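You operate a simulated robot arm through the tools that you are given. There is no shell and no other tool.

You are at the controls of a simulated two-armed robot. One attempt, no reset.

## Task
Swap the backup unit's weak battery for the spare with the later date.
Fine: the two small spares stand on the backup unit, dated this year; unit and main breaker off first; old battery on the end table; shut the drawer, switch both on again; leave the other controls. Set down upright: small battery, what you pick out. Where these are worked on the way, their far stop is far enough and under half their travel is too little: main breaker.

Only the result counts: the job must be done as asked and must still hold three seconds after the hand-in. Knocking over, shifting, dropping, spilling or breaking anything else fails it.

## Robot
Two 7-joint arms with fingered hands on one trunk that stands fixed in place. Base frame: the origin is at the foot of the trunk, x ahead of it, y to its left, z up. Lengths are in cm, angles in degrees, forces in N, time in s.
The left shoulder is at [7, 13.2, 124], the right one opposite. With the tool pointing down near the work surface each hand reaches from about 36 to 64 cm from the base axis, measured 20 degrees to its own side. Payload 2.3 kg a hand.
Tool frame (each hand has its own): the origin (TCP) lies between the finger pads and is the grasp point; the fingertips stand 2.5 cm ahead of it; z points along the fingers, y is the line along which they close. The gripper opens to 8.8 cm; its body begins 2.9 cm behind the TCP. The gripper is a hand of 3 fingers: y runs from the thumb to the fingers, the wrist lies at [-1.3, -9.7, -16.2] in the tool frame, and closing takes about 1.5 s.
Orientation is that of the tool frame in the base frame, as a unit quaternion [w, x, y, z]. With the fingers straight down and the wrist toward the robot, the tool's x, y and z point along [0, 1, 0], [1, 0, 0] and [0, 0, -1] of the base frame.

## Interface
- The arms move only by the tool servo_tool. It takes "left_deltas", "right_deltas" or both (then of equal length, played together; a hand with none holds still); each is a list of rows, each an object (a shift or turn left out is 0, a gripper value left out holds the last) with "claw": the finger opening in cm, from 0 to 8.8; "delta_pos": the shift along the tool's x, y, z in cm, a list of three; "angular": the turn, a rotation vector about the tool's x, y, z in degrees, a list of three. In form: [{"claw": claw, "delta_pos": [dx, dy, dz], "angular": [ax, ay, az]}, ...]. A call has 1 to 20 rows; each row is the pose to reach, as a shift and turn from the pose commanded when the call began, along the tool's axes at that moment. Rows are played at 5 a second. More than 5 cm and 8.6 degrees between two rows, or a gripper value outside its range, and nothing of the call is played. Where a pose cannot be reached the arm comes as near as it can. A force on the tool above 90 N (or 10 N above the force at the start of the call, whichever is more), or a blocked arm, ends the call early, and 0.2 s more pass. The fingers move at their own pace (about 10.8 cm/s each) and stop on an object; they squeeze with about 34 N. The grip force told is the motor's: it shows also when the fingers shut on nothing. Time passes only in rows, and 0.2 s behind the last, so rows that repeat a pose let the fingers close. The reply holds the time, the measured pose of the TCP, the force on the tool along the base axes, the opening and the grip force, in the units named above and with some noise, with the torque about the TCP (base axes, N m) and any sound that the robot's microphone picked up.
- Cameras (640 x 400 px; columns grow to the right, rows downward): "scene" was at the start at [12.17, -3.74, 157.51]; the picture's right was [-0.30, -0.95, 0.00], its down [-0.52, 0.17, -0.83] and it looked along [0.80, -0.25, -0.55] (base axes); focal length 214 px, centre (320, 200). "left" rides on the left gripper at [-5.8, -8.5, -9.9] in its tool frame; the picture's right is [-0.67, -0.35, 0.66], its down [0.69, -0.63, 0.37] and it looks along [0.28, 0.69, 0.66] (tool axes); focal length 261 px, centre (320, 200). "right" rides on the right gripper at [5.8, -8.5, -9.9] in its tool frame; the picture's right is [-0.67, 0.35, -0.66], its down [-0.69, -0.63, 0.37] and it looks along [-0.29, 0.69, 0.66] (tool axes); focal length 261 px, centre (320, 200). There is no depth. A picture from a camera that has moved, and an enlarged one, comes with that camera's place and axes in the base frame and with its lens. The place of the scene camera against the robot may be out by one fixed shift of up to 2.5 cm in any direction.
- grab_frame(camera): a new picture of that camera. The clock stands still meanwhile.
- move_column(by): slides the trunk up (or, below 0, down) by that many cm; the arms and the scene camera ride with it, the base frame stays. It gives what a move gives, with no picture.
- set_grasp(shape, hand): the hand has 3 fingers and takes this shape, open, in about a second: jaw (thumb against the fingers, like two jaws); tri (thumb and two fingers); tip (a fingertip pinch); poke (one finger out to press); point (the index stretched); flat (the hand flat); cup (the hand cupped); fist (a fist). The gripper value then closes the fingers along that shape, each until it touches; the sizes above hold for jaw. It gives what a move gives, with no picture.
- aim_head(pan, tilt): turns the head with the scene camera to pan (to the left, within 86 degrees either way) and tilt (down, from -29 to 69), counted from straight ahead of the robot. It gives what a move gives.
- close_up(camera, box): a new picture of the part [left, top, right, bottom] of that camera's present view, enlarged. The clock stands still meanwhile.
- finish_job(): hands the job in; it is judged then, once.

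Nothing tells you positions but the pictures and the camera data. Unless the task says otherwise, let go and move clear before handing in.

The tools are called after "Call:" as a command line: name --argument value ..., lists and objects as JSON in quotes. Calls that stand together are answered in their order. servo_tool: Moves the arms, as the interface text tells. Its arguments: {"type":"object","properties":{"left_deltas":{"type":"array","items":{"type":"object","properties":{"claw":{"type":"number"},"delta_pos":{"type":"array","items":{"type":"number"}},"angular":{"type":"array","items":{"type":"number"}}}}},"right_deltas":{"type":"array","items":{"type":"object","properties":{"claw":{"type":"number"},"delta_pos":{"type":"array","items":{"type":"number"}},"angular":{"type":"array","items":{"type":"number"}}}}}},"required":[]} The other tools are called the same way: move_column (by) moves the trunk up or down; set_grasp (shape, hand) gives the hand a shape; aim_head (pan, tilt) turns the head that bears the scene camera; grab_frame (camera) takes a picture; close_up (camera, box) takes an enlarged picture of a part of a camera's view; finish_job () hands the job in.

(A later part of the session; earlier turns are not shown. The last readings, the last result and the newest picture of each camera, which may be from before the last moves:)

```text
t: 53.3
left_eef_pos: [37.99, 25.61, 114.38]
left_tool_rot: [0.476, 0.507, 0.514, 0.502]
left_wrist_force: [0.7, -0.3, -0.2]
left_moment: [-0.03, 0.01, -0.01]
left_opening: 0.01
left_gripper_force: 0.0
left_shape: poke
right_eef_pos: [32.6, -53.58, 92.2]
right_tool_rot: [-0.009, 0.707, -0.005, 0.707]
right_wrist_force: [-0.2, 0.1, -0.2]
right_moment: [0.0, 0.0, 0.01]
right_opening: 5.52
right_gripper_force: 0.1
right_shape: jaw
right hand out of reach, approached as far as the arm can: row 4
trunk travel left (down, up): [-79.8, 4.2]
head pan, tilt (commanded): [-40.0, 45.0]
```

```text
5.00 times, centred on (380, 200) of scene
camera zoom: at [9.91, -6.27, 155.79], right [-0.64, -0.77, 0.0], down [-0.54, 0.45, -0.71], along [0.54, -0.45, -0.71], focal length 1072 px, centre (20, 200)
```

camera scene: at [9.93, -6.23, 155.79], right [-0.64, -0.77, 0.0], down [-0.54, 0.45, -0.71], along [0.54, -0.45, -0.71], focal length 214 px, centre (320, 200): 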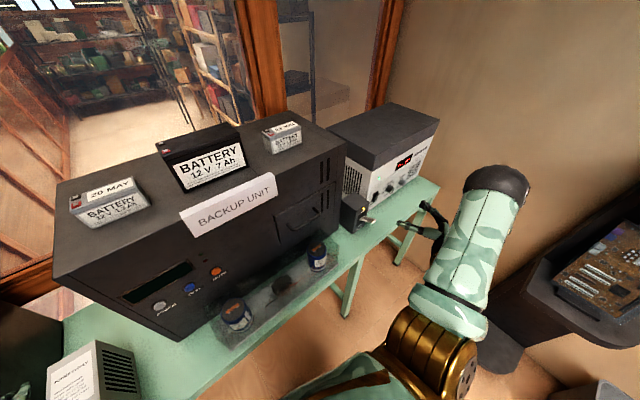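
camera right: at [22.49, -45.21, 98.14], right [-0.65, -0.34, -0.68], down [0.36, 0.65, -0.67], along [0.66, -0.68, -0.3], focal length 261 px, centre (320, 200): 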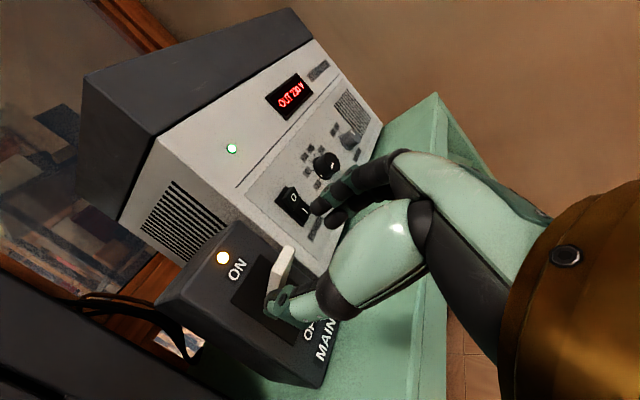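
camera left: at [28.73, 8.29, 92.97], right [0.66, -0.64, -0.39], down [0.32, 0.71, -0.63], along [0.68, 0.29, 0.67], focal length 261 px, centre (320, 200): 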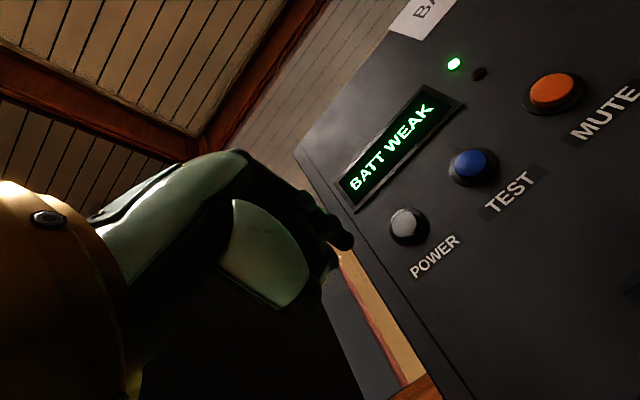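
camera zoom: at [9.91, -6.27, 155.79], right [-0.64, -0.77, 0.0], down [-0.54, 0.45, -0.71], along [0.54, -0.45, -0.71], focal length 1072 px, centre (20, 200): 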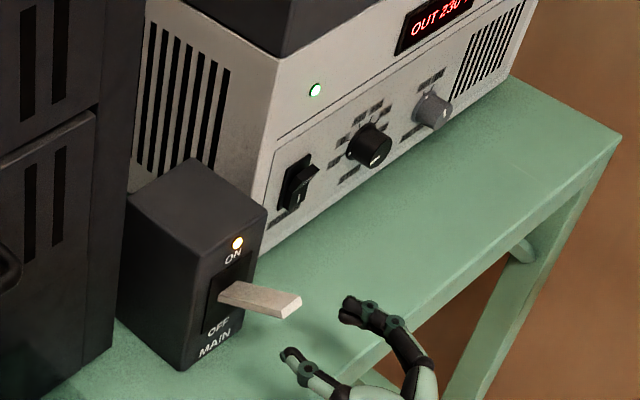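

The lever lies between thumb and fingers. Advancing the last 6 cm.

Call:
servo_tool --right_deltas '[{"delta_pos": [0, 0, 2]}, {"delta_pos": [0, 0, 4]}, {"delta_pos": [0, 0, 6]}, {"delta_pos": [0, 0, 6.2]}]'

Call:
close_up --camera "right" --box '[200, 150, 440, 350]'

Call:
close_up --camera "scene" --box '[320, 160, 440, 240]'

```text
t: 54.3
left_eef_pos: [38.06, 25.55, 114.45]
left_tool_rot: [0.476, 0.506, 0.514, 0.502]
left_wrist_force: [-0.6, 0.9, 0.7]
left_moment: [0.0, 0.0, 0.02]
left_opening: 0.0
left_gripper_force: 0.0
left_shape: poke
right_eef_pos: [33.84, -54.4, 93.66]
right_tool_rot: [-0.004, 0.71, -0.008, 0.704]
right_wrist_force: [0.6, 0.7, -0.7]
right_moment: [0.0, -0.02, 0.0]
right_opening: 5.54
right_gripper_force: 0.1
right_shape: jaw
right hand out of reach, approached as far as the arm can: row 1, 2, 3, 4
trunk travel left (down, up): [-79.8, 4.2]
head pan, tilt (commanded): [-40.0, 45.0]
```

```text
2.00 times, centred on (320, 250) of right
camera zoom: at [23.92, -45.89, 99.77], right [-0.66, -0.33, -0.67], down [0.36, 0.64, -0.68], along [0.65, -0.69, -0.3], focal length 521 px, centre (320, 100)
```

zoom: 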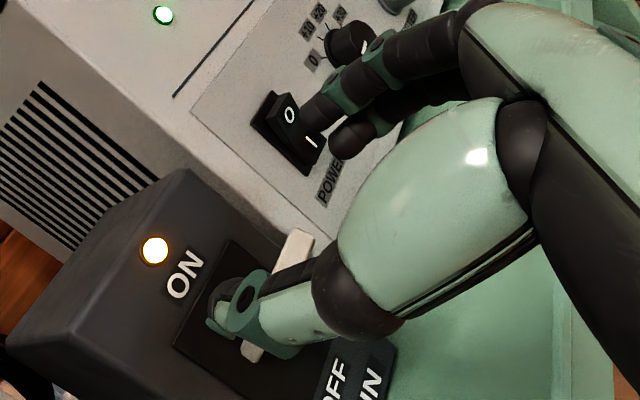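

```text
5.00 times, centred on (380, 200) of scene
camera zoom: at [9.93, -6.25, 155.79], right [-0.64, -0.77, 0.0], down [-0.54, 0.45, -0.71], along [0.54, -0.45, -0.71], focal length 1072 px, centre (20, 200)
```

zoom: 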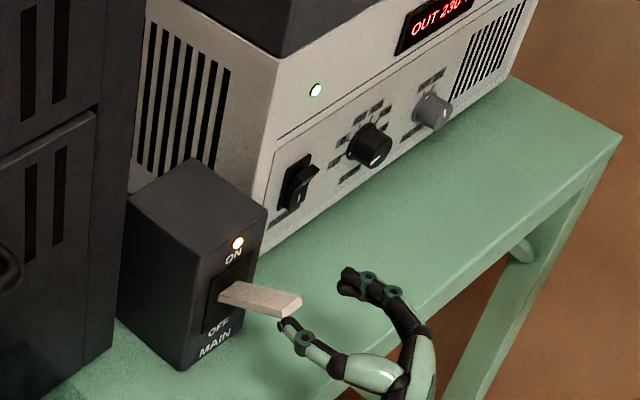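

The right arm can't stretch that far from this height: the shoulder is too high. I'll pull both hands back and up, then lower the trunk by 25 cm.

Call:
servo_tool --right_deltas '[{"delta_pos": [0, 0, -4]}, {"delta_pos": [1, -1, -8]}, {"delta_pos": [5, -2, -10]}, {"delta_pos": [9, -4, -10]}, {"delta_pos": [13, -6, -10]}, {"delta_pos": [17, -7, -10]}, {"delta_pos": [20, -8, -10]}, {"delta_pos": [20, -8, -10]}]' --left_deltas '[{"delta_pos": [0, 2, -1]}, {"delta_pos": [0, 4, -2]}, {"delta_pos": [0, 6, -3]}, {"delta_pos": [0, 8, -4]}, {"delta_pos": [0, 10, -4]}, {"delta_pos": [0, 12, -4]}, {"delta_pos": [0, 12, -4]}, {"delta_pos": [0, 12, -4]}]'

Call:
grab_frame --camera "scene"

```text
t: 56.1
left_eef_pos: [36.99, 27.01, 125.09]
left_tool_rot: [0.476, 0.507, 0.514, 0.502]
left_wrist_force: [-0.2, -0.6, -0.2]
left_moment: [-0.01, -0.02, -0.01]
left_opening: 0.02
left_gripper_force: 0.0
left_shape: poke
left hand out of reach, approached as far as the arm can: row 4, 5, 6, 7, 8
right_eef_pos: [23.83, -46.71, 113.87]
right_tool_rot: [-0.004, 0.71, -0.008, 0.704]
right_wrist_force: [-0.2, 0.5, 1.5]
right_moment: [0.0, -0.01, -0.03]
right_opening: 5.54
right_gripper_force: 0.0
right_shape: jaw
trunk travel left (down, up): [-79.8, 4.2]
head pan, tilt (commanded): [-40.0, 45.0]
```

```text
taken
camera scene: at [9.94, -6.29, 155.78], right [-0.64, -0.77, 0.0], down [-0.54, 0.45, -0.71], along [0.54, -0.45, -0.71], focal length 214 px, centre (320, 200)
```

scene: 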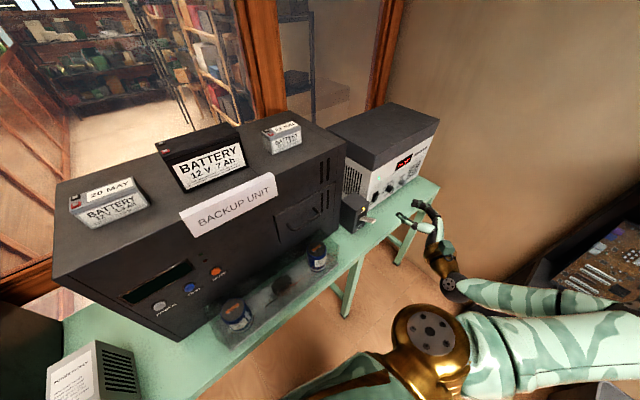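

Shifting the left hand clear of the small power-supply box, then lowering the trunk in two steps.

Call:
servo_tool --left_deltas '[{"delta_pos": [-3, 0, 0]}, {"delta_pos": [-6, 0, 0]}, {"delta_pos": [-6, 0, 0]}]'

Call:
move_column --by -12

Call:
move_column --by -13

Call:
grab_frame --camera "scene"

Call:
grab_frame --camera "right"

```text
t: 56.9
left_eef_pos: [38.64, 21.29, 123.81]
left_tool_rot: [0.476, 0.507, 0.514, 0.502]
left_wrist_force: [0.0, 0.0, 0.3]
left_moment: [0.01, 0.0, 0.02]
left_opening: 0.01
left_gripper_force: 0.0
left_shape: poke
left hand out of reach, approached as far as the arm can: row 1, 2, 3
right_eef_pos: [23.68, -46.65, 113.86]
right_tool_rot: [-0.005, 0.709, -0.008, 0.705]
right_wrist_force: [0.1, 0.0, 0.4]
right_moment: [0.0, 0.01, 0.02]
right_opening: 5.52
right_gripper_force: 0.0
right_shape: jaw
trunk travel left (down, up): [-79.8, 4.2]
head pan, tilt (commanded): [-40.0, 45.0]
```

```text
t: 58.4
left_eef_pos: [38.99, 21.28, 111.81]
left_tool_rot: [0.477, 0.508, 0.513, 0.501]
left_wrist_force: [-0.3, -0.2, 0.5]
left_moment: [-0.02, 0.02, 0.01]
left_opening: 0.0
left_gripper_force: 0.1
left_shape: poke
right_eef_pos: [23.73, -46.78, 101.83]
right_tool_rot: [-0.005, 0.711, -0.008, 0.703]
right_wrist_force: [-0.7, 0.5, -0.2]
right_moment: [0.06, 0.01, -0.01]
right_opening: 5.54
right_gripper_force: 0.1
right_shape: jaw
trunk travel left (down, up): [-67.8, 16.2]
head pan, tilt (commanded): [-40.0, 45.0]
```

```text
t: 60.0
left_eef_pos: [38.76, 21.2, 98.75]
left_tool_rot: [0.477, 0.507, 0.514, 0.502]
left_wrist_force: [0.6, 0.5, 0.2]
left_moment: [0.05, -0.01, 0.01]
left_opening: 0.0
left_gripper_force: 0.1
left_shape: poke
right_eef_pos: [23.82, -46.74, 88.79]
right_tool_rot: [-0.004, 0.71, -0.008, 0.704]
right_wrist_force: [0.5, -0.3, -1.0]
right_moment: [-0.02, 0.0, 0.0]
right_opening: 5.55
right_gripper_force: 0.1
right_shape: jaw
trunk travel left (down, up): [-54.8, 29.2]
head pan, tilt (commanded): [-40.0, 45.0]
```

```text
taken
camera scene: at [9.91, -6.26, 130.79], right [-0.64, -0.77, 0.0], down [-0.54, 0.45, -0.71], along [0.54, -0.45, -0.71], focal length 214 px, centre (320, 200)
```

scene: 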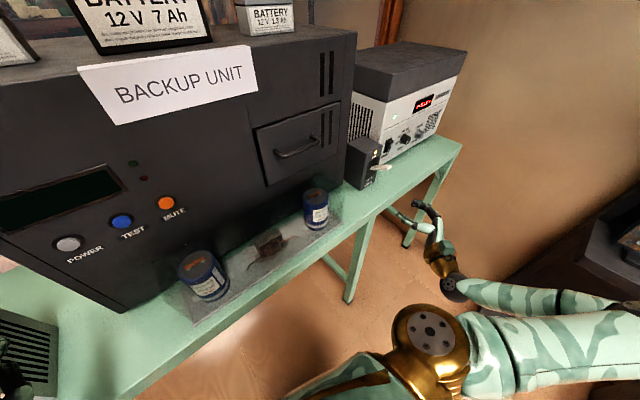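

```text
taken
camera right: at [13.89, -38.23, 94.88], right [-0.66, -0.33, -0.67], down [0.36, 0.64, -0.68], along [0.65, -0.69, -0.3], focal length 261 px, centre (320, 200)
```

right: 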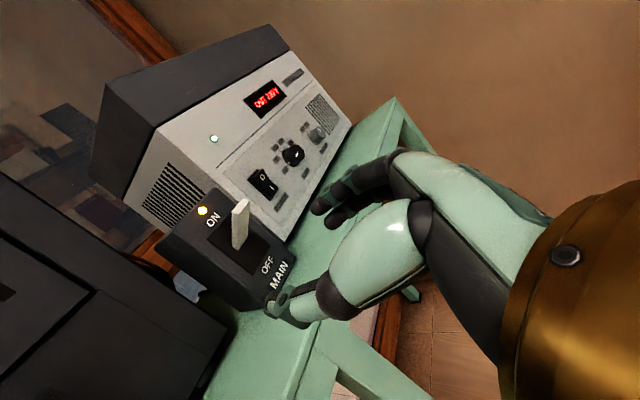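

From this lower viewpoint I can check the bench's structure around the middle leg as well as the lever.

Call:
close_up --camera "scene" --box '[300, 120, 480, 310]'

Call:
close_up --camera "right" --box '[200, 250, 460, 400]'

Call:
close_up --camera "right" --box '[160, 160, 320, 320]'

```text
2.11 times, centred on (390, 215) of scene
camera zoom: at [9.91, -6.26, 130.79], right [-0.64, -0.77, 0.0], down [-0.54, 0.45, -0.71], along [0.54, -0.45, -0.71], focal length 452 px, centre (173, 168)
```

zoom: 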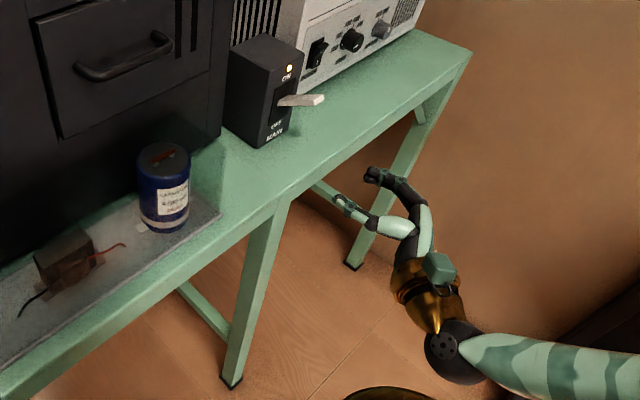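

```text
2.46 times, centred on (330, 325) of right
camera zoom: at [13.89, -38.23, 94.88], right [-0.66, -0.33, -0.67], down [0.36, 0.64, -0.68], along [0.65, -0.69, -0.3], focal length 642 px, centre (295, -108)
```

zoom: 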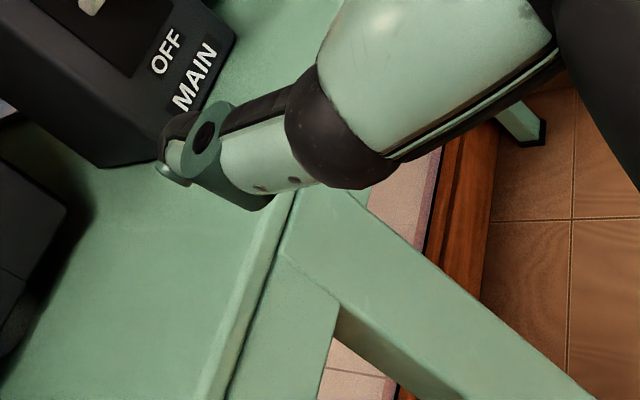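

```text
2.50 times, centred on (240, 240) of right
camera zoom: at [13.89, -38.23, 94.88], right [-0.66, -0.33, -0.67], down [0.36, 0.64, -0.68], along [0.65, -0.69, -0.3], focal length 652 px, centre (520, 100)
```

zoom: 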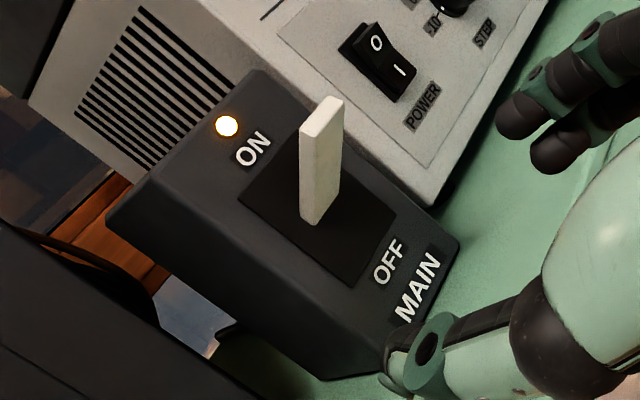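

The lever tip checks out at (37.5, −53.9, 91.5). Approaching it again from the lower trunk height.

Call:
servo_tool --right_deltas '[{"claw": 5.5, "delta_pos": [1.4, 3.6, 1]}, {"claw": 5.5, "delta_pos": [2.5, 7.1, 3]}, {"claw": 5.5, "delta_pos": [2.5, 7.1, 6]}, {"claw": 5.5, "delta_pos": [2.5, 7.1, 9]}, {"claw": 5.5, "delta_pos": [2.5, 7.1, 11]}, {"claw": 5.5, "delta_pos": [2.5, 7.1, 11]}]'

Call:
close_up --camera "right" --box '[200, 150, 440, 350]'

Call:
close_up --camera "scene" --box '[320, 120, 440, 220]'

```text
t: 61.4
left_eef_pos: [38.88, 21.26, 98.86]
left_tool_rot: [0.477, 0.507, 0.514, 0.501]
left_wrist_force: [0.6, 0.1, 0.0]
left_moment: [0.0, -0.03, -0.01]
left_opening: 0.03
left_gripper_force: 0.1
left_shape: poke
right_eef_pos: [34.9, -53.97, 91.2]
right_tool_rot: [-0.004, 0.71, -0.008, 0.704]
right_wrist_force: [-0.5, 0.6, 0.7]
right_moment: [-0.01, 0.03, 0.0]
right_opening: 5.54
right_gripper_force: 0.1
right_shape: jaw
trunk travel left (down, up): [-54.8, 29.2]
head pan, tilt (commanded): [-40.0, 45.0]
```

```text
2.00 times, centred on (320, 250) of right
camera zoom: at [24.93, -45.37, 97.27], right [-0.66, -0.33, -0.67], down [0.36, 0.64, -0.68], along [0.65, -0.69, -0.3], focal length 521 px, centre (320, 100)
```

zoom: 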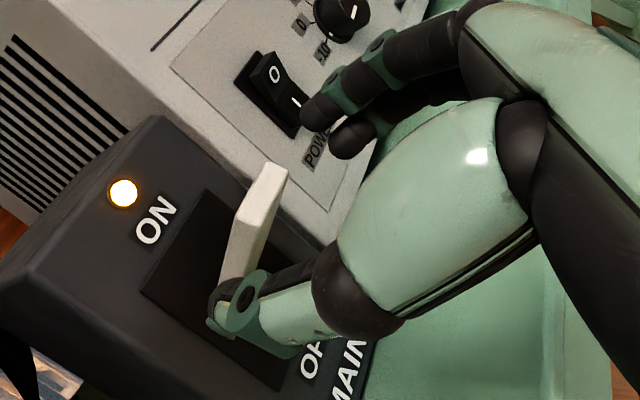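

```text
4.00 times, centred on (380, 170) of scene
camera zoom: at [9.9, -6.26, 130.79], right [-0.64, -0.77, 0.0], down [-0.54, 0.45, -0.71], along [0.54, -0.45, -0.71], focal length 858 px, centre (80, 320)
```

zoom: 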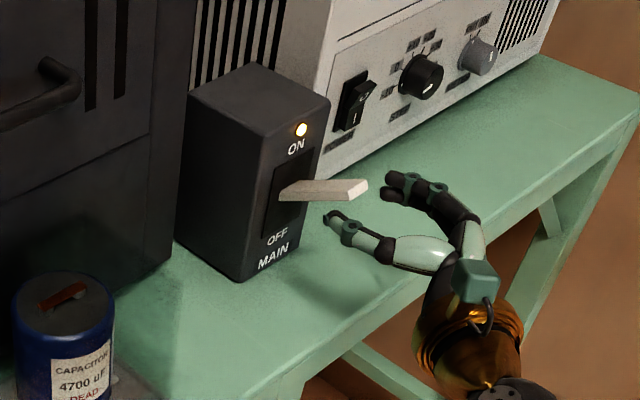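

Good alignment: lever end at y≈−54, z≈91.8, hand at y −54.0, z 91.2. Advancing 4 cm and closing.

Call:
servo_tool --right_deltas '[{"claw": 5.5, "delta_pos": [0, 0, 2]}, {"claw": 5.5, "delta_pos": [0, 0, 4]}, {"claw": 5.5, "delta_pos": [0, 0, 4]}]'

Call:
close_up --camera "right" --box '[200, 150, 440, 350]'

Call:
close_up --camera "scene" --box '[320, 120, 440, 220]'

```text
t: 62.2
left_eef_pos: [38.75, 21.2, 98.77]
left_tool_rot: [0.475, 0.507, 0.515, 0.502]
left_wrist_force: [-0.1, -0.5, 0.6]
left_moment: [-0.01, -0.03, -0.02]
left_opening: 0.01
left_gripper_force: 0.0
left_shape: poke
right_eef_pos: [38.77, -53.84, 91.05]
right_tool_rot: [-0.004, 0.71, -0.008, 0.704]
right_wrist_force: [0.2, 0.6, 0.7]
right_moment: [0.01, 0.03, -0.02]
right_opening: 5.54
right_gripper_force: 0.1
right_shape: jaw
trunk travel left (down, up): [-54.8, 29.2]
head pan, tilt (commanded): [-40.0, 45.0]
```

```text
2.00 times, centred on (320, 250) of right
camera zoom: at [28.91, -45.4, 97.17], right [-0.66, -0.33, -0.67], down [0.36, 0.64, -0.68], along [0.65, -0.69, -0.3], focal length 521 px, centre (320, 100)
```

zoom: 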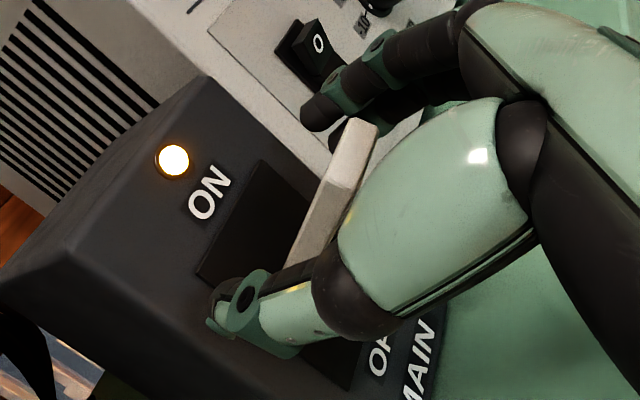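

```text
4.00 times, centred on (380, 170) of scene
camera zoom: at [9.9, -6.27, 130.79], right [-0.64, -0.77, 0.0], down [-0.54, 0.45, -0.71], along [0.54, -0.45, -0.71], focal length 858 px, centre (80, 320)
```

zoom: 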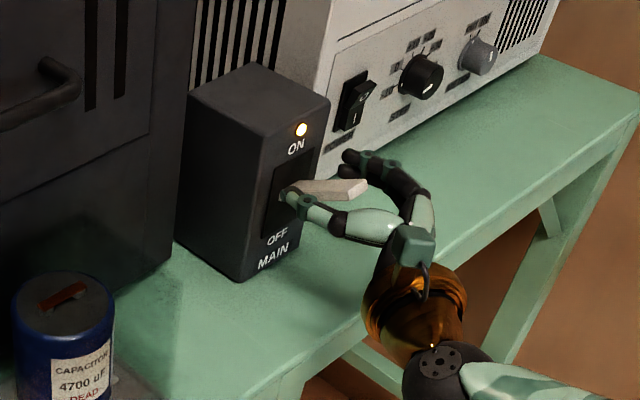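

The lever is between the fingers. Closing on it now.

Call:
servo_tool --right_deltas '[{"claw": 3.5}, {"claw": 2}, {"claw": 0.5}, {"claw": 0.5}, {"claw": 0.5}, {"claw": 0.5}, {"claw": 0.5}]'

Call:
close_up --camera "scene" --box '[320, 120, 440, 220]'

Call:
close_up --camera "right" --box '[200, 150, 440, 350]'

```text
t: 63.8
left_eef_pos: [38.87, 21.36, 98.77]
left_tool_rot: [0.476, 0.506, 0.515, 0.502]
left_wrist_force: [0.3, -0.3, -0.6]
left_moment: [0.0, 0.0, -0.03]
left_opening: 0.0
left_gripper_force: 0.1
left_shape: poke
right_eef_pos: [38.78, -53.81, 91.08]
right_tool_rot: [-0.004, 0.71, -0.007, 0.704]
right_wrist_force: [0.9, 2.2, 2.3]
right_moment: [-0.02, -0.01, 0.0]
right_opening: 1.06
right_gripper_force: 33.9
right_shape: jaw
trunk travel left (down, up): [-54.8, 29.2]
head pan, tilt (commanded): [-40.0, 45.0]
```

```text
4.00 times, centred on (380, 170) of scene
camera zoom: at [9.95, -6.13, 130.79], right [-0.64, -0.77, 0.0], down [-0.54, 0.45, -0.71], along [0.54, -0.46, -0.71], focal length 858 px, centre (80, 320)
```

zoom: 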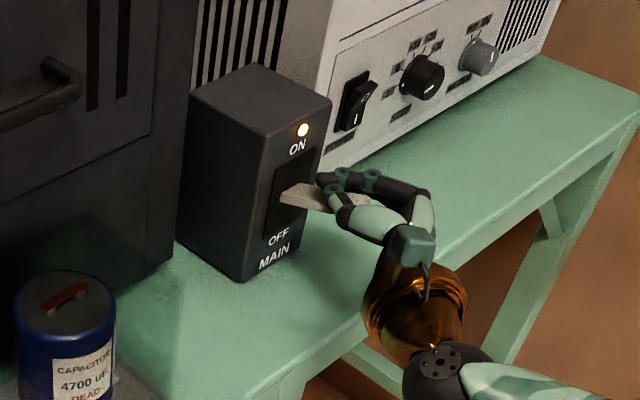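

```text
2.00 times, centred on (320, 250) of right
camera zoom: at [28.95, -45.29, 97.2], right [-0.66, -0.33, -0.67], down [0.36, 0.64, -0.68], along [0.65, -0.69, -0.3], focal length 521 px, centre (320, 100)
```

zoom: 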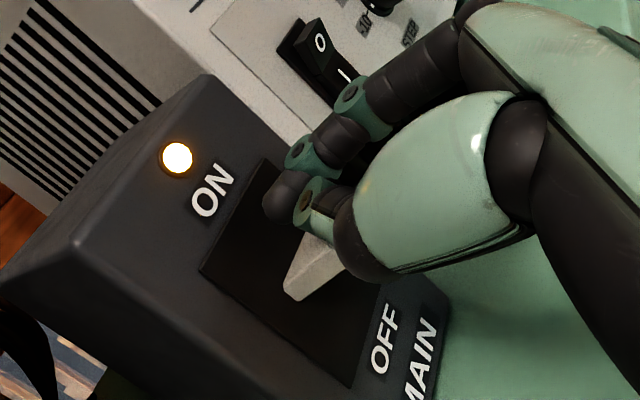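

The fingers closed just above the lever and have nudged it down a bit, so from here I can simply push it down. Moving down in small steps.

Call:
servo_tool --right_deltas '[{"delta_pos": [-0.8, 0, -0.1]}, {"delta_pos": [-1.6, 0, -0.2]}, {"delta_pos": [-2.4, 0, -0.3]}, {"delta_pos": [-3, 0, -0.3]}]'

Call:
close_up --camera "scene" --box '[320, 120, 440, 220]'

Call:
close_up --camera "right" --box '[200, 150, 440, 350]'

```text
t: 64.8
left_eef_pos: [38.87, 21.27, 98.74]
left_tool_rot: [0.477, 0.507, 0.514, 0.501]
left_wrist_force: [-0.3, -0.1, -0.4]
left_moment: [-0.01, -0.04, 0.03]
left_opening: 0.0
left_gripper_force: 0.1
left_shape: poke
right_eef_pos: [38.5, -54.17, 88.24]
right_tool_rot: [-0.004, 0.71, -0.008, 0.704]
right_wrist_force: [1.0, 0.0, 1.1]
right_moment: [-0.02, -0.01, -0.02]
right_opening: 1.11
right_gripper_force: 34.2
right_shape: jaw
trunk travel left (down, up): [-54.8, 29.2]
head pan, tilt (commanded): [-40.0, 45.0]
```

```text
4.00 times, centred on (380, 170) of scene
camera zoom: at [9.94, -6.29, 130.78], right [-0.64, -0.77, 0.0], down [-0.54, 0.45, -0.71], along [0.54, -0.45, -0.71], focal length 858 px, centre (80, 320)
```

zoom: 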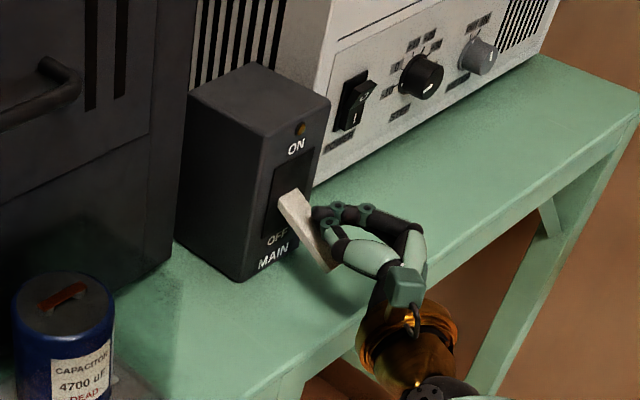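

```text
2.00 times, centred on (320, 250) of right
camera zoom: at [28.62, -45.5, 94.12], right [-0.66, -0.33, -0.67], down [0.36, 0.64, -0.68], along [0.65, -0.69, -0.3], focal length 521 px, centre (320, 100)
```

zoom: 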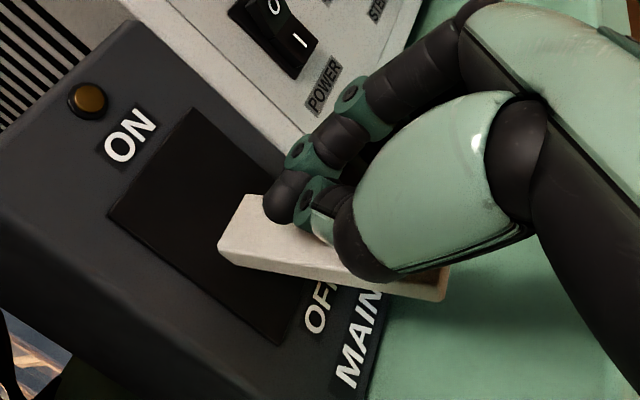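

The LED is out and the lever has swung down. I'll push a little more to make sure it is at its stop.

Call:
servo_tool --right_deltas '[{"delta_pos": [-0.4, 0, 0]}, {"delta_pos": [-0.8, 0, 0]}, {"delta_pos": [-1.2, 0, 0]}, {"delta_pos": [-1.6, 0, 0]}]'

Call:
close_up --camera "scene" --box '[320, 120, 440, 220]'

Call:
close_up --camera "right" --box '[200, 150, 440, 350]'

```text
t: 65.8
left_eef_pos: [38.19, 21.69, 98.97]
left_tool_rot: [0.48, 0.504, 0.513, 0.502]
left_wrist_force: [0.0, -0.5, 0.1]
left_moment: [0.0, 0.01, 0.01]
left_opening: 0.01
left_gripper_force: 0.0
left_shape: poke
right_eef_pos: [37.94, -53.42, 87.35]
right_tool_rot: [-0.001, 0.705, -0.006, 0.709]
right_wrist_force: [-8.4, -3.1, 29.1]
right_moment: [-0.24, -0.51, -0.16]
right_opening: 1.18
right_gripper_force: 33.7
right_shape: jaw
trunk travel left (down, up): [-54.8, 29.2]
head pan, tilt (commanded): [-40.0, 45.0]
```

```text
4.00 times, centred on (380, 170) of scene
camera zoom: at [8.95, -5.63, 130.93], right [-0.64, -0.76, 0.0], down [-0.54, 0.45, -0.71], along [0.55, -0.46, -0.7], focal length 858 px, centre (80, 320)
```

zoom: 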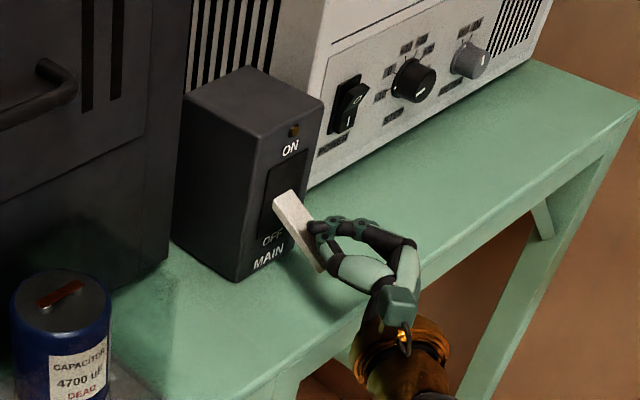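

```text
2.00 times, centred on (320, 250) of right
camera zoom: at [27.85, -44.95, 93.15], right [-0.65, -0.34, -0.68], down [0.38, 0.63, -0.68], along [0.66, -0.7, -0.29], focal length 521 px, centre (320, 100)
```

zoom: 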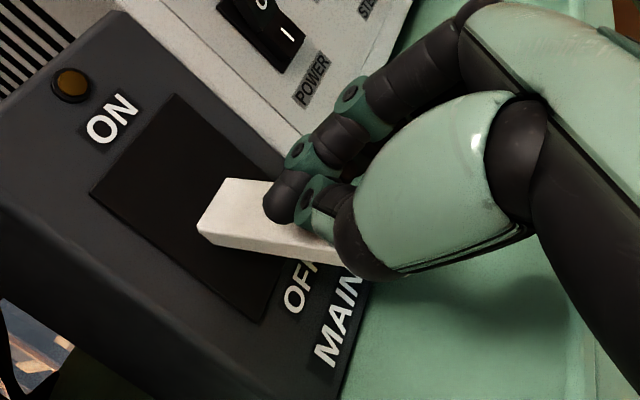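

29 N with no more movement: the lever is at its OFF stop. I back off upward and out, then look at the lever's OFF pose.

Call:
servo_tool --right_deltas '[{"delta_pos": [1, 0, 0]}, {"delta_pos": [3.5, 0, -1]}, {"delta_pos": [6, 0, -4]}, {"delta_pos": [6, 0, -8]}, {"claw": 5, "delta_pos": [6, -2, -12]}, {"claw": 8.8, "delta_pos": [6, -4, -14]}, {"claw": 8.8, "delta_pos": [6, -4, -14]}]'

Call:
close_up --camera "scene" --box '[320, 120, 440, 220]'

Call:
close_up --camera "right" --box '[140, 150, 380, 350]'

Call:
grab_frame --camera "scene"

```text
t: 67.4
left_eef_pos: [38.9, 21.17, 98.78]
left_tool_rot: [0.477, 0.507, 0.514, 0.502]
left_wrist_force: [-0.2, 0.3, 1.1]
left_moment: [-0.03, -0.01, -0.03]
left_opening: 0.0
left_gripper_force: 0.1
left_shape: poke
right_eef_pos: [24.43, -49.76, 92.77]
right_tool_rot: [-0.005, 0.71, -0.007, 0.704]
right_wrist_force: [0.6, 0.1, -0.2]
right_moment: [0.0, 0.01, 0.01]
right_opening: 8.76
right_gripper_force: 0.1
right_shape: jaw
trunk travel left (down, up): [-54.8, 29.2]
head pan, tilt (commanded): [-40.0, 45.0]
```

```text
4.00 times, centred on (380, 170) of scene
camera zoom: at [9.93, -6.3, 130.78], right [-0.64, -0.77, 0.0], down [-0.54, 0.45, -0.71], along [0.54, -0.45, -0.71], focal length 858 px, centre (80, 320)
```

zoom: 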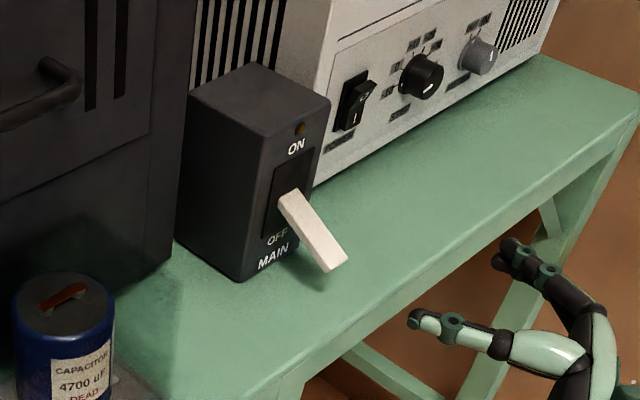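

```text
2.00 times, centred on (260, 250) of right
camera zoom: at [14.6, -41.3, 98.77], right [-0.66, -0.33, -0.67], down [0.36, 0.64, -0.68], along [0.65, -0.69, -0.3], focal length 521 px, centre (440, 100)
```

zoom: 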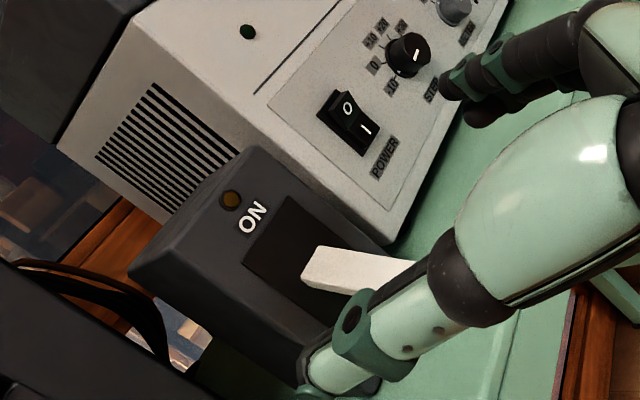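

```text
taken
camera scene: at [9.93, -6.3, 130.78], right [-0.64, -0.77, 0.0], down [-0.54, 0.45, -0.71], along [0.54, -0.45, -0.71], focal length 214 px, centre (320, 200)
```

scene: 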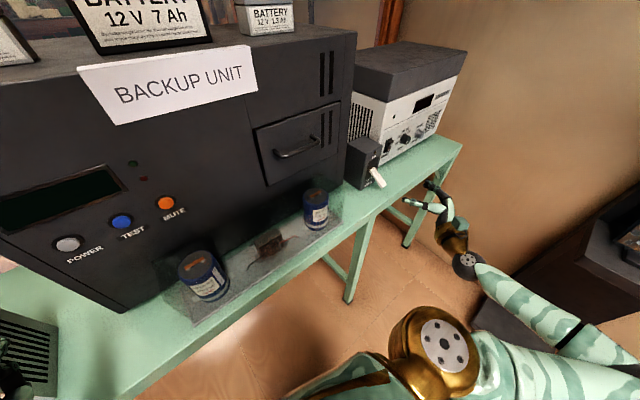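

The breaker is off and the inverter display is dark too. Next is the drawer; I'll zoom in on the handle.

Call:
close_up --camera "scene" --box '[230, 70, 350, 200]'

Call:
aim_head --pan -25 --tilt 30

Call:
grab_frame --camera "scene"

Call:
close_up --camera "scene" --box '[250, 120, 410, 260]'

```text
3.08 times, centred on (290, 135) of scene
camera zoom: at [9.93, -6.3, 130.78], right [-0.64, -0.77, 0.0], down [-0.54, 0.45, -0.71], along [0.54, -0.45, -0.71], focal length 660 px, centre (412, 400)
```

zoom: 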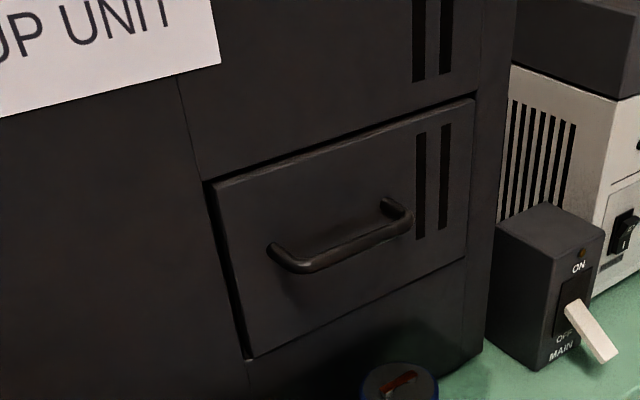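

```text
t: 68.2
left_eef_pos: [38.93, 21.23, 98.77]
left_tool_rot: [0.477, 0.507, 0.514, 0.501]
left_wrist_force: [0.0, 1.0, 1.0]
left_moment: [-0.01, 0.02, 0.0]
left_opening: 0.0
left_gripper_force: 0.1
left_shape: poke
right_eef_pos: [24.56, -49.82, 92.79]
right_tool_rot: [-0.005, 0.71, -0.009, 0.704]
right_wrist_force: [0.6, -0.8, 0.5]
right_moment: [0.03, -0.02, -0.02]
right_opening: 8.77
right_gripper_force: 0.0
right_shape: jaw
trunk travel left (down, up): [-54.8, 29.2]
head pan, tilt (commanded): [-25.0, 30.0]
```

```text
taken
camera scene: at [11.88, -4.87, 133.04], right [-0.42, -0.91, 0.0], down [-0.45, 0.21, -0.87], along [0.78, -0.37, -0.5], focal length 214 px, centre (320, 200)
```

scene: 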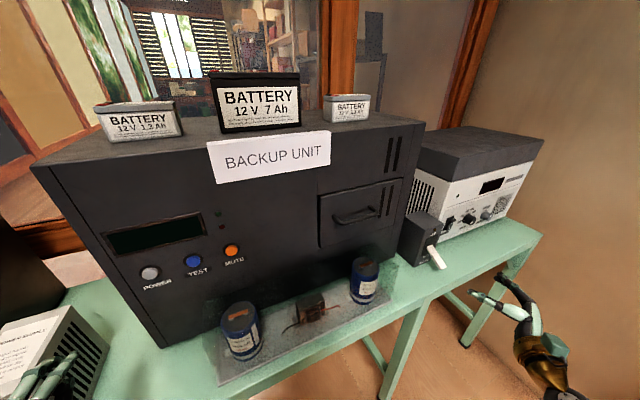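

```text
2.86 times, centred on (330, 190) of scene
camera zoom: at [11.88, -4.87, 133.04], right [-0.42, -0.91, 0.0], down [-0.45, 0.21, -0.87], along [0.78, -0.37, -0.5], focal length 613 px, centre (291, 229)
```

zoom: 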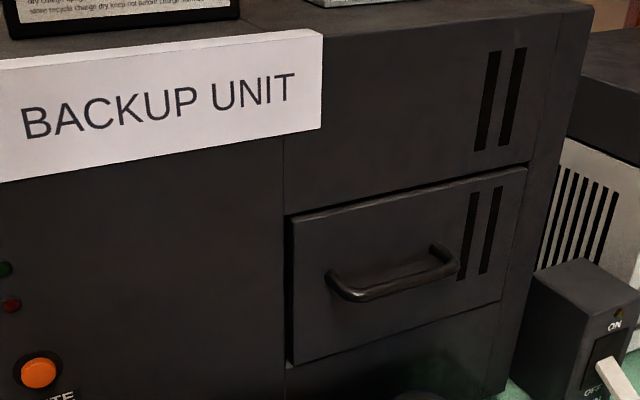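

The handle is a D-bar standing about 3 cm off the panel around (45.5, −29, 103). I'll roll the right hand so it can pinch the bar with the thumb above, staying in front of the bench while turning.

Call:
servo_tool --right_deltas '[{"delta_pos": [1, -0.8, 0.1], "angular": [0, 0, 7.5]}, {"delta_pos": [2, -1.6, 0.2], "angular": [0, 0, 15]}, {"delta_pos": [3, -2.4, 0.4], "angular": [0, 0, 22.5]}, {"delta_pos": [4, -3.2, 0.5], "angular": [0, 0, 30]}, {"delta_pos": [5, -4, 0.6], "angular": [0, 0, 37.5]}, {"delta_pos": [6, -4.8, 0.7], "angular": [0, 0, 45]}, {"delta_pos": [7, -5.6, 0.9], "angular": [0, 0, 52.5]}, {"delta_pos": [8, -6.4, 1], "angular": [0, 0, 60]}, {"delta_pos": [9, -7.2, 1.1], "angular": [0, 0, 67.5]}, {"delta_pos": [10, -8, 1.2], "angular": [0, 0, 75]}, {"delta_pos": [11, -8.8, 1.3], "angular": [0, 0, 82.5]}, {"delta_pos": [12.2, -9.8, 1.5], "angular": [0, 0, 90]}, {"delta_pos": [12.2, -9.8, 1.5], "angular": [0, 0, 90]}]'

Call:
grab_frame --camera "right"

Call:
grab_frame --camera "scene"

```text
t: 71.0
left_eef_pos: [38.78, 21.27, 98.8]
left_tool_rot: [0.476, 0.507, 0.514, 0.502]
left_wrist_force: [0.4, 0.6, 0.1]
left_moment: [0.02, 0.0, -0.02]
left_opening: 0.01
left_gripper_force: 0.0
left_shape: poke
right_eef_pos: [26.14, -40.47, 105.03]
right_tool_rot: [0.502, -0.497, 0.508, -0.493]
right_wrist_force: [0.6, 0.9, 0.5]
right_moment: [0.03, 0.01, 0.03]
right_opening: 8.76
right_gripper_force: 0.0
right_shape: jaw
right hand out of reach, approached as far as the arm can: row 3, 4, 5
trunk travel left (down, up): [-54.8, 29.2]
head pan, tilt (commanded): [-25.0, 30.0]
```

```text
taken
camera right: at [16.22, -46.26, 113.56], right [-0.65, 0.68, -0.33], down [0.38, 0.67, 0.64], along [0.66, 0.29, -0.69], focal length 261 px, centre (320, 200)
```

right: 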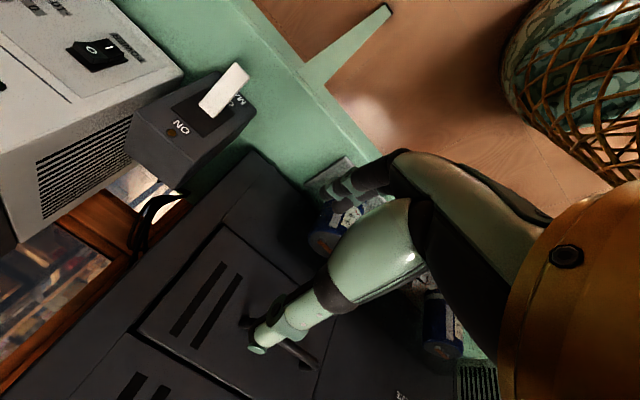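

```text
taken
camera scene: at [11.87, -4.86, 133.05], right [-0.42, -0.91, 0.0], down [-0.45, 0.21, -0.87], along [0.78, -0.37, -0.5], focal length 214 px, centre (320, 200)
```

scene: 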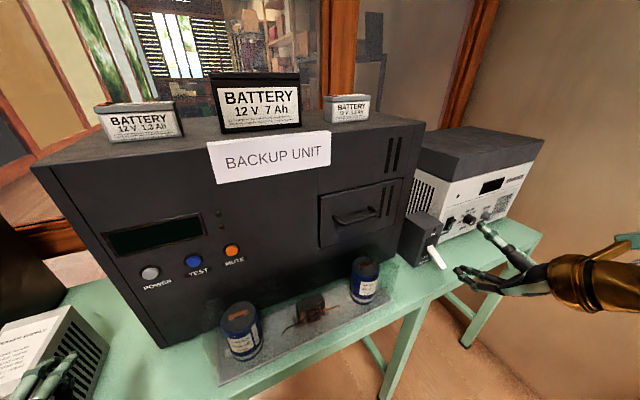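

The hand is rolled as wanted. I'll check the handle's position from this camera before pitching and approaching.

Call:
close_up --camera "right" --box '[200, 270, 360, 400]'

Call:
servo_tool --right_deltas '[{"delta_pos": [-2, 0, 0], "angular": [-7.5, 0, 0]}, {"delta_pos": [-4, 0, 0], "angular": [-15, 0, 0]}, {"delta_pos": [-6, 0, 0], "angular": [-22.5, 0, 0]}, {"delta_pos": [-8, -1, 0], "angular": [-30, 0, 0]}, {"delta_pos": [-10, -2, 0], "angular": [-30, 0, 0]}, {"delta_pos": [-11, -2, 0], "angular": [-30, 0, 0]}, {"delta_pos": [-11, -2, 0], "angular": [-30, 0, 0]}]'

Call:
grab_frame --camera "right"

Call:
grab_frame --camera "scene"

```text
3.08 times, centred on (280, 335) of right
camera zoom: at [16.22, -46.26, 113.56], right [-0.65, 0.68, -0.33], down [0.38, 0.67, 0.64], along [0.66, 0.29, -0.69], focal length 802 px, centre (443, -215)
```

zoom: 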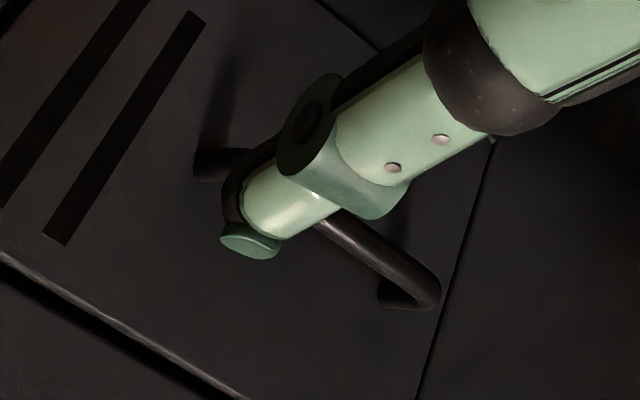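

```text
t: 72.6
left_eef_pos: [38.83, 21.27, 98.79]
left_tool_rot: [0.476, 0.508, 0.514, 0.501]
left_wrist_force: [-0.1, 0.8, -0.1]
left_moment: [-0.01, 0.02, 0.0]
left_opening: 0.0
left_gripper_force: 0.0
left_shape: poke
right_eef_pos: [26.15, -31.42, 99.37]
right_tool_rot: [0.356, -0.609, 0.618, -0.346]
right_wrist_force: [0.4, -0.5, -0.4]
right_moment: [-0.01, 0.01, -0.02]
right_opening: 8.78
right_gripper_force: 0.1
right_shape: jaw
right hand out of reach, approached as far as the arm can: row 3, 4, 5, 6, 7
trunk travel left (down, up): [-54.8, 29.2]
head pan, tilt (commanded): [-25.0, 30.0]
```

```text
taken
camera right: at [21.82, -37.31, 111.64], right [-0.74, 0.67, 0.04], down [0.64, 0.68, 0.37], along [0.22, 0.3, -0.93], focal length 261 px, centre (320, 200)
```

right: 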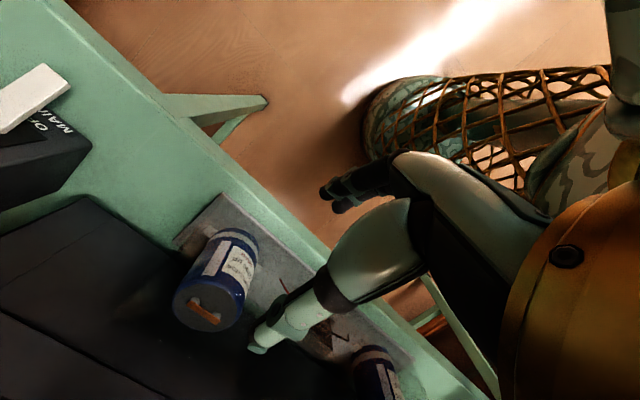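

```text
taken
camera scene: at [11.89, -4.86, 133.05], right [-0.42, -0.91, 0.0], down [-0.45, 0.21, -0.87], along [0.78, -0.37, -0.5], focal length 214 px, centre (320, 200)
```

scene: 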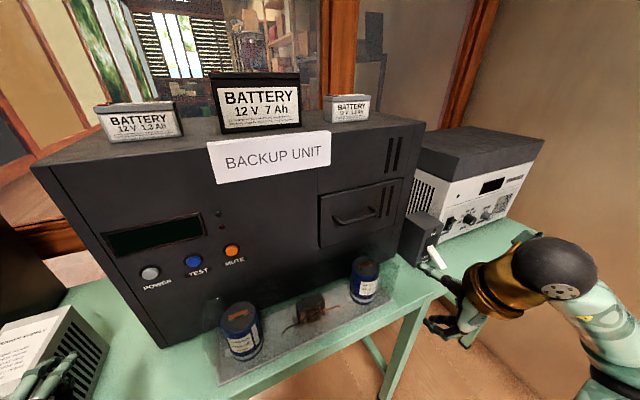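

The bar sits at about x 45.3, z 104.5, y −23.5 to −33.5, with the panel at x≈48.5. I'll go to a pre-grasp pose about 10 cm back from it along the finger direction.

Call:
servo_tool --right_deltas '[{"claw": 4.5, "delta_pos": [-0.6, -2.8, 0.6]}, {"claw": 4.5, "delta_pos": [-1.2, -5.6, 1.1]}, {"claw": 4.5, "delta_pos": [-1.8, -8.4, 1.7]}, {"claw": 4.5, "delta_pos": [-2.4, -11.2, 2.2]}, {"claw": 4.5, "delta_pos": [-2.9, -14, 2.8]}, {"claw": 4.5, "delta_pos": [-2.9, -14, 2.8]}]'

Call:
grab_frame --camera "right"

Call:
close_up --camera "scene" --box '[270, 130, 480, 300]'

```text
t: 74.0
left_eef_pos: [38.79, 21.18, 98.81]
left_tool_rot: [0.476, 0.508, 0.514, 0.501]
left_wrist_force: [-0.4, 0.2, -1.1]
left_moment: [0.02, 0.0, -0.03]
left_opening: 0.02
left_gripper_force: 0.1
left_shape: poke
right_eef_pos: [35.76, -28.67, 109.95]
right_tool_rot: [0.356, -0.609, 0.618, -0.347]
right_wrist_force: [-0.5, 0.4, -0.6]
right_moment: [0.03, 0.01, -0.01]
right_opening: 4.53
right_gripper_force: 0.1
right_shape: jaw
right hand out of reach, approached as far as the arm can: row 1
trunk travel left (down, up): [-54.8, 29.2]
head pan, tilt (commanded): [-25.0, 30.0]
```

```text
taken
camera right: at [31.33, -34.56, 122.25], right [-0.74, 0.67, 0.04], down [0.64, 0.68, 0.37], along [0.22, 0.3, -0.93], focal length 261 px, centre (320, 200)
```

right: 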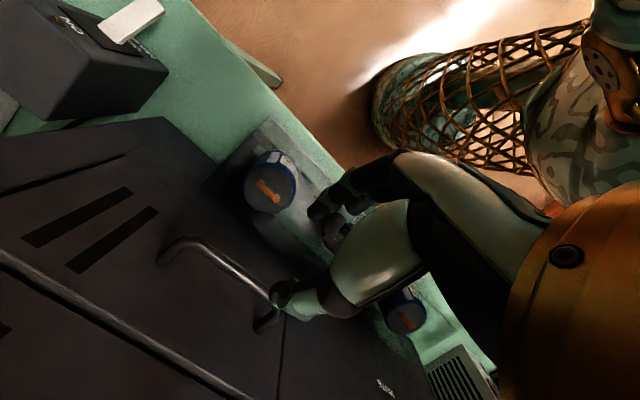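

```text
2.35 times, centred on (375, 215) of scene
camera zoom: at [11.81, -4.9, 133.05], right [-0.42, -0.91, 0.0], down [-0.45, 0.21, -0.87], along [0.79, -0.37, -0.5], focal length 505 px, centre (191, 165)
```

zoom: 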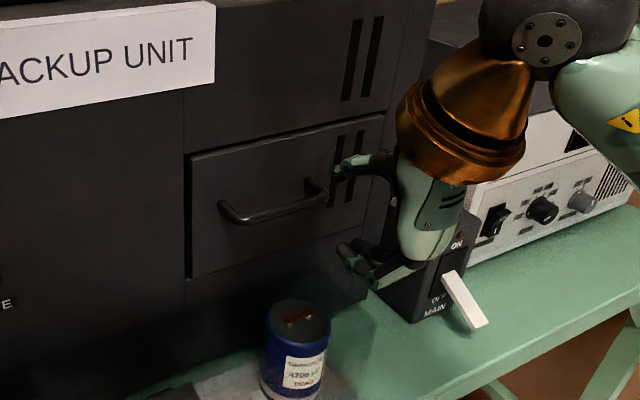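

Bar confirmed at (45.3, −28.6, ~104). Advancing along the finger direction, 8 cm first.

Call:
servo_tool --right_deltas '[{"claw": 4.5, "delta_pos": [0, 0, 2.7]}, {"claw": 4.5, "delta_pos": [0, 0, 5.4]}, {"claw": 4.5, "delta_pos": [0, 0, 8]}, {"claw": 4.5, "delta_pos": [0, 0, 8]}]'

Call:
grab_frame --camera "right"

Call:
close_up --camera "scene" --box '[290, 130, 450, 270]'

```text
t: 75.0
left_eef_pos: [38.84, 21.26, 98.79]
left_tool_rot: [0.477, 0.508, 0.514, 0.501]
left_wrist_force: [0.3, 0.4, -0.1]
left_moment: [-0.01, 0.02, 0.0]
left_opening: 0.0
left_gripper_force: 0.0
left_shape: poke
right_eef_pos: [42.62, -28.7, 105.88]
right_tool_rot: [0.354, -0.609, 0.619, -0.347]
right_wrist_force: [-0.1, -0.2, 0.2]
right_moment: [0.0, 0.02, -0.02]
right_opening: 4.5
right_gripper_force: 0.0
right_shape: jaw
trunk travel left (down, up): [-54.8, 29.2]
head pan, tilt (commanded): [-25.0, 30.0]
```

```text
taken
camera right: at [38.35, -34.58, 118.16], right [-0.74, 0.67, 0.04], down [0.64, 0.68, 0.37], along [0.22, 0.3, -0.93], focal length 261 px, centre (320, 200)
```

right: 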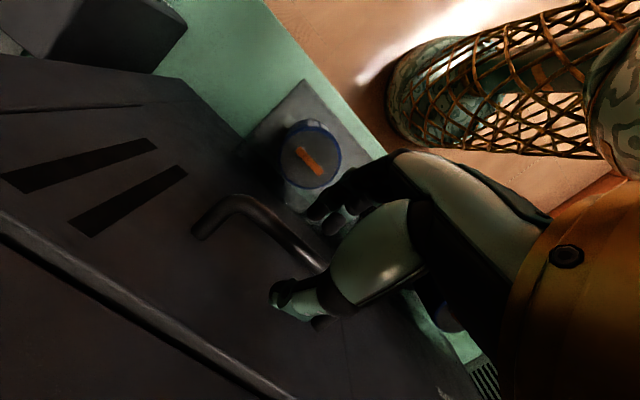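

```text
2.86 times, centred on (370, 200) of scene
camera zoom: at [11.86, -4.86, 133.05], right [-0.42, -0.91, 0.0], down [-0.45, 0.21, -0.87], along [0.79, -0.37, -0.5], focal length 613 px, centre (177, 200)
```

zoom: 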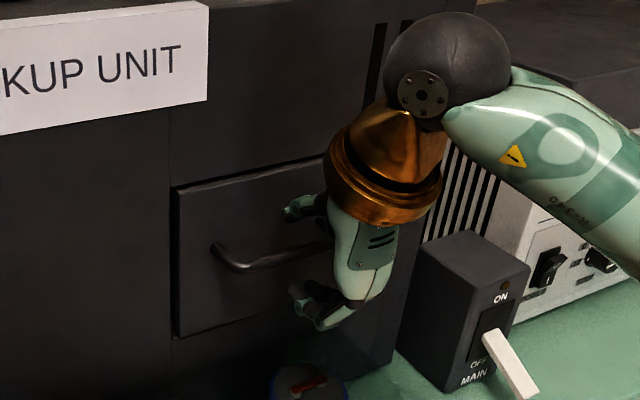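

The bar lies between the thumb and fingers, near the tips. Advancing 1.7 cm more and closing on it.

Call:
servo_tool --right_deltas '[{"claw": 4.5, "delta_pos": [0, 0, 0.9]}, {"claw": 4.5, "delta_pos": [0, 0, 1.7]}, {"claw": 3, "delta_pos": [0, 0, 1.7]}, {"claw": 1.5, "delta_pos": [0, 0, 1.7]}, {"claw": 0, "delta_pos": [0, 0, 1.7]}, {"claw": 0, "delta_pos": [0, 0, 1.7]}, {"claw": 0, "delta_pos": [0, 0, 1.7]}, {"claw": 0, "delta_pos": [0, 0, 1.7]}]'

Call:
grab_frame --camera "right"

Call:
close_up --camera "scene" --box '[290, 130, 450, 270]'

```text
t: 76.8
left_eef_pos: [39.06, 21.3, 98.68]
left_tool_rot: [0.476, 0.507, 0.515, 0.501]
left_wrist_force: [-0.6, -0.8, -0.3]
left_moment: [-0.01, 0.03, -0.01]
left_opening: 0.01
left_gripper_force: 0.0
left_shape: poke
right_eef_pos: [44.35, -28.69, 104.92]
right_tool_rot: [0.355, -0.609, 0.619, -0.347]
right_wrist_force: [5.1, -0.7, -0.7]
right_moment: [0.06, 0.0, -0.07]
right_opening: 0.0
right_gripper_force: 34.7
right_shape: jaw
trunk travel left (down, up): [-54.8, 29.2]
head pan, tilt (commanded): [-25.0, 30.0]
```

```text
taken
camera right: at [40.12, -34.64, 117.25], right [-0.74, 0.67, 0.05], down [0.64, 0.68, 0.37], along [0.22, 0.3, -0.93], focal length 261 px, centre (320, 200)
```

right: 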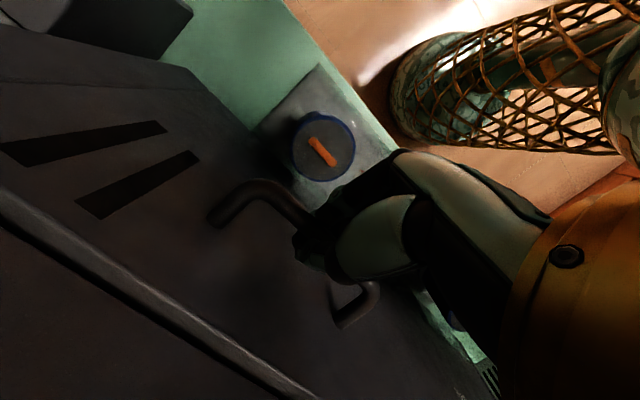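

```text
2.86 times, centred on (370, 200) of scene
camera zoom: at [12.18, -4.88, 133.02], right [-0.42, -0.91, 0.0], down [-0.46, 0.21, -0.86], along [0.78, -0.37, -0.5], focal length 613 px, centre (177, 200)
```

zoom: 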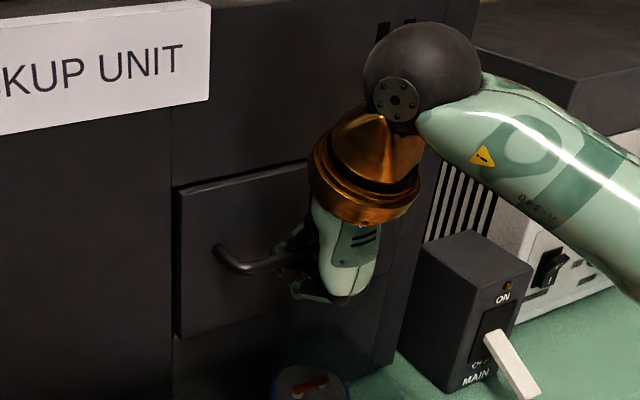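

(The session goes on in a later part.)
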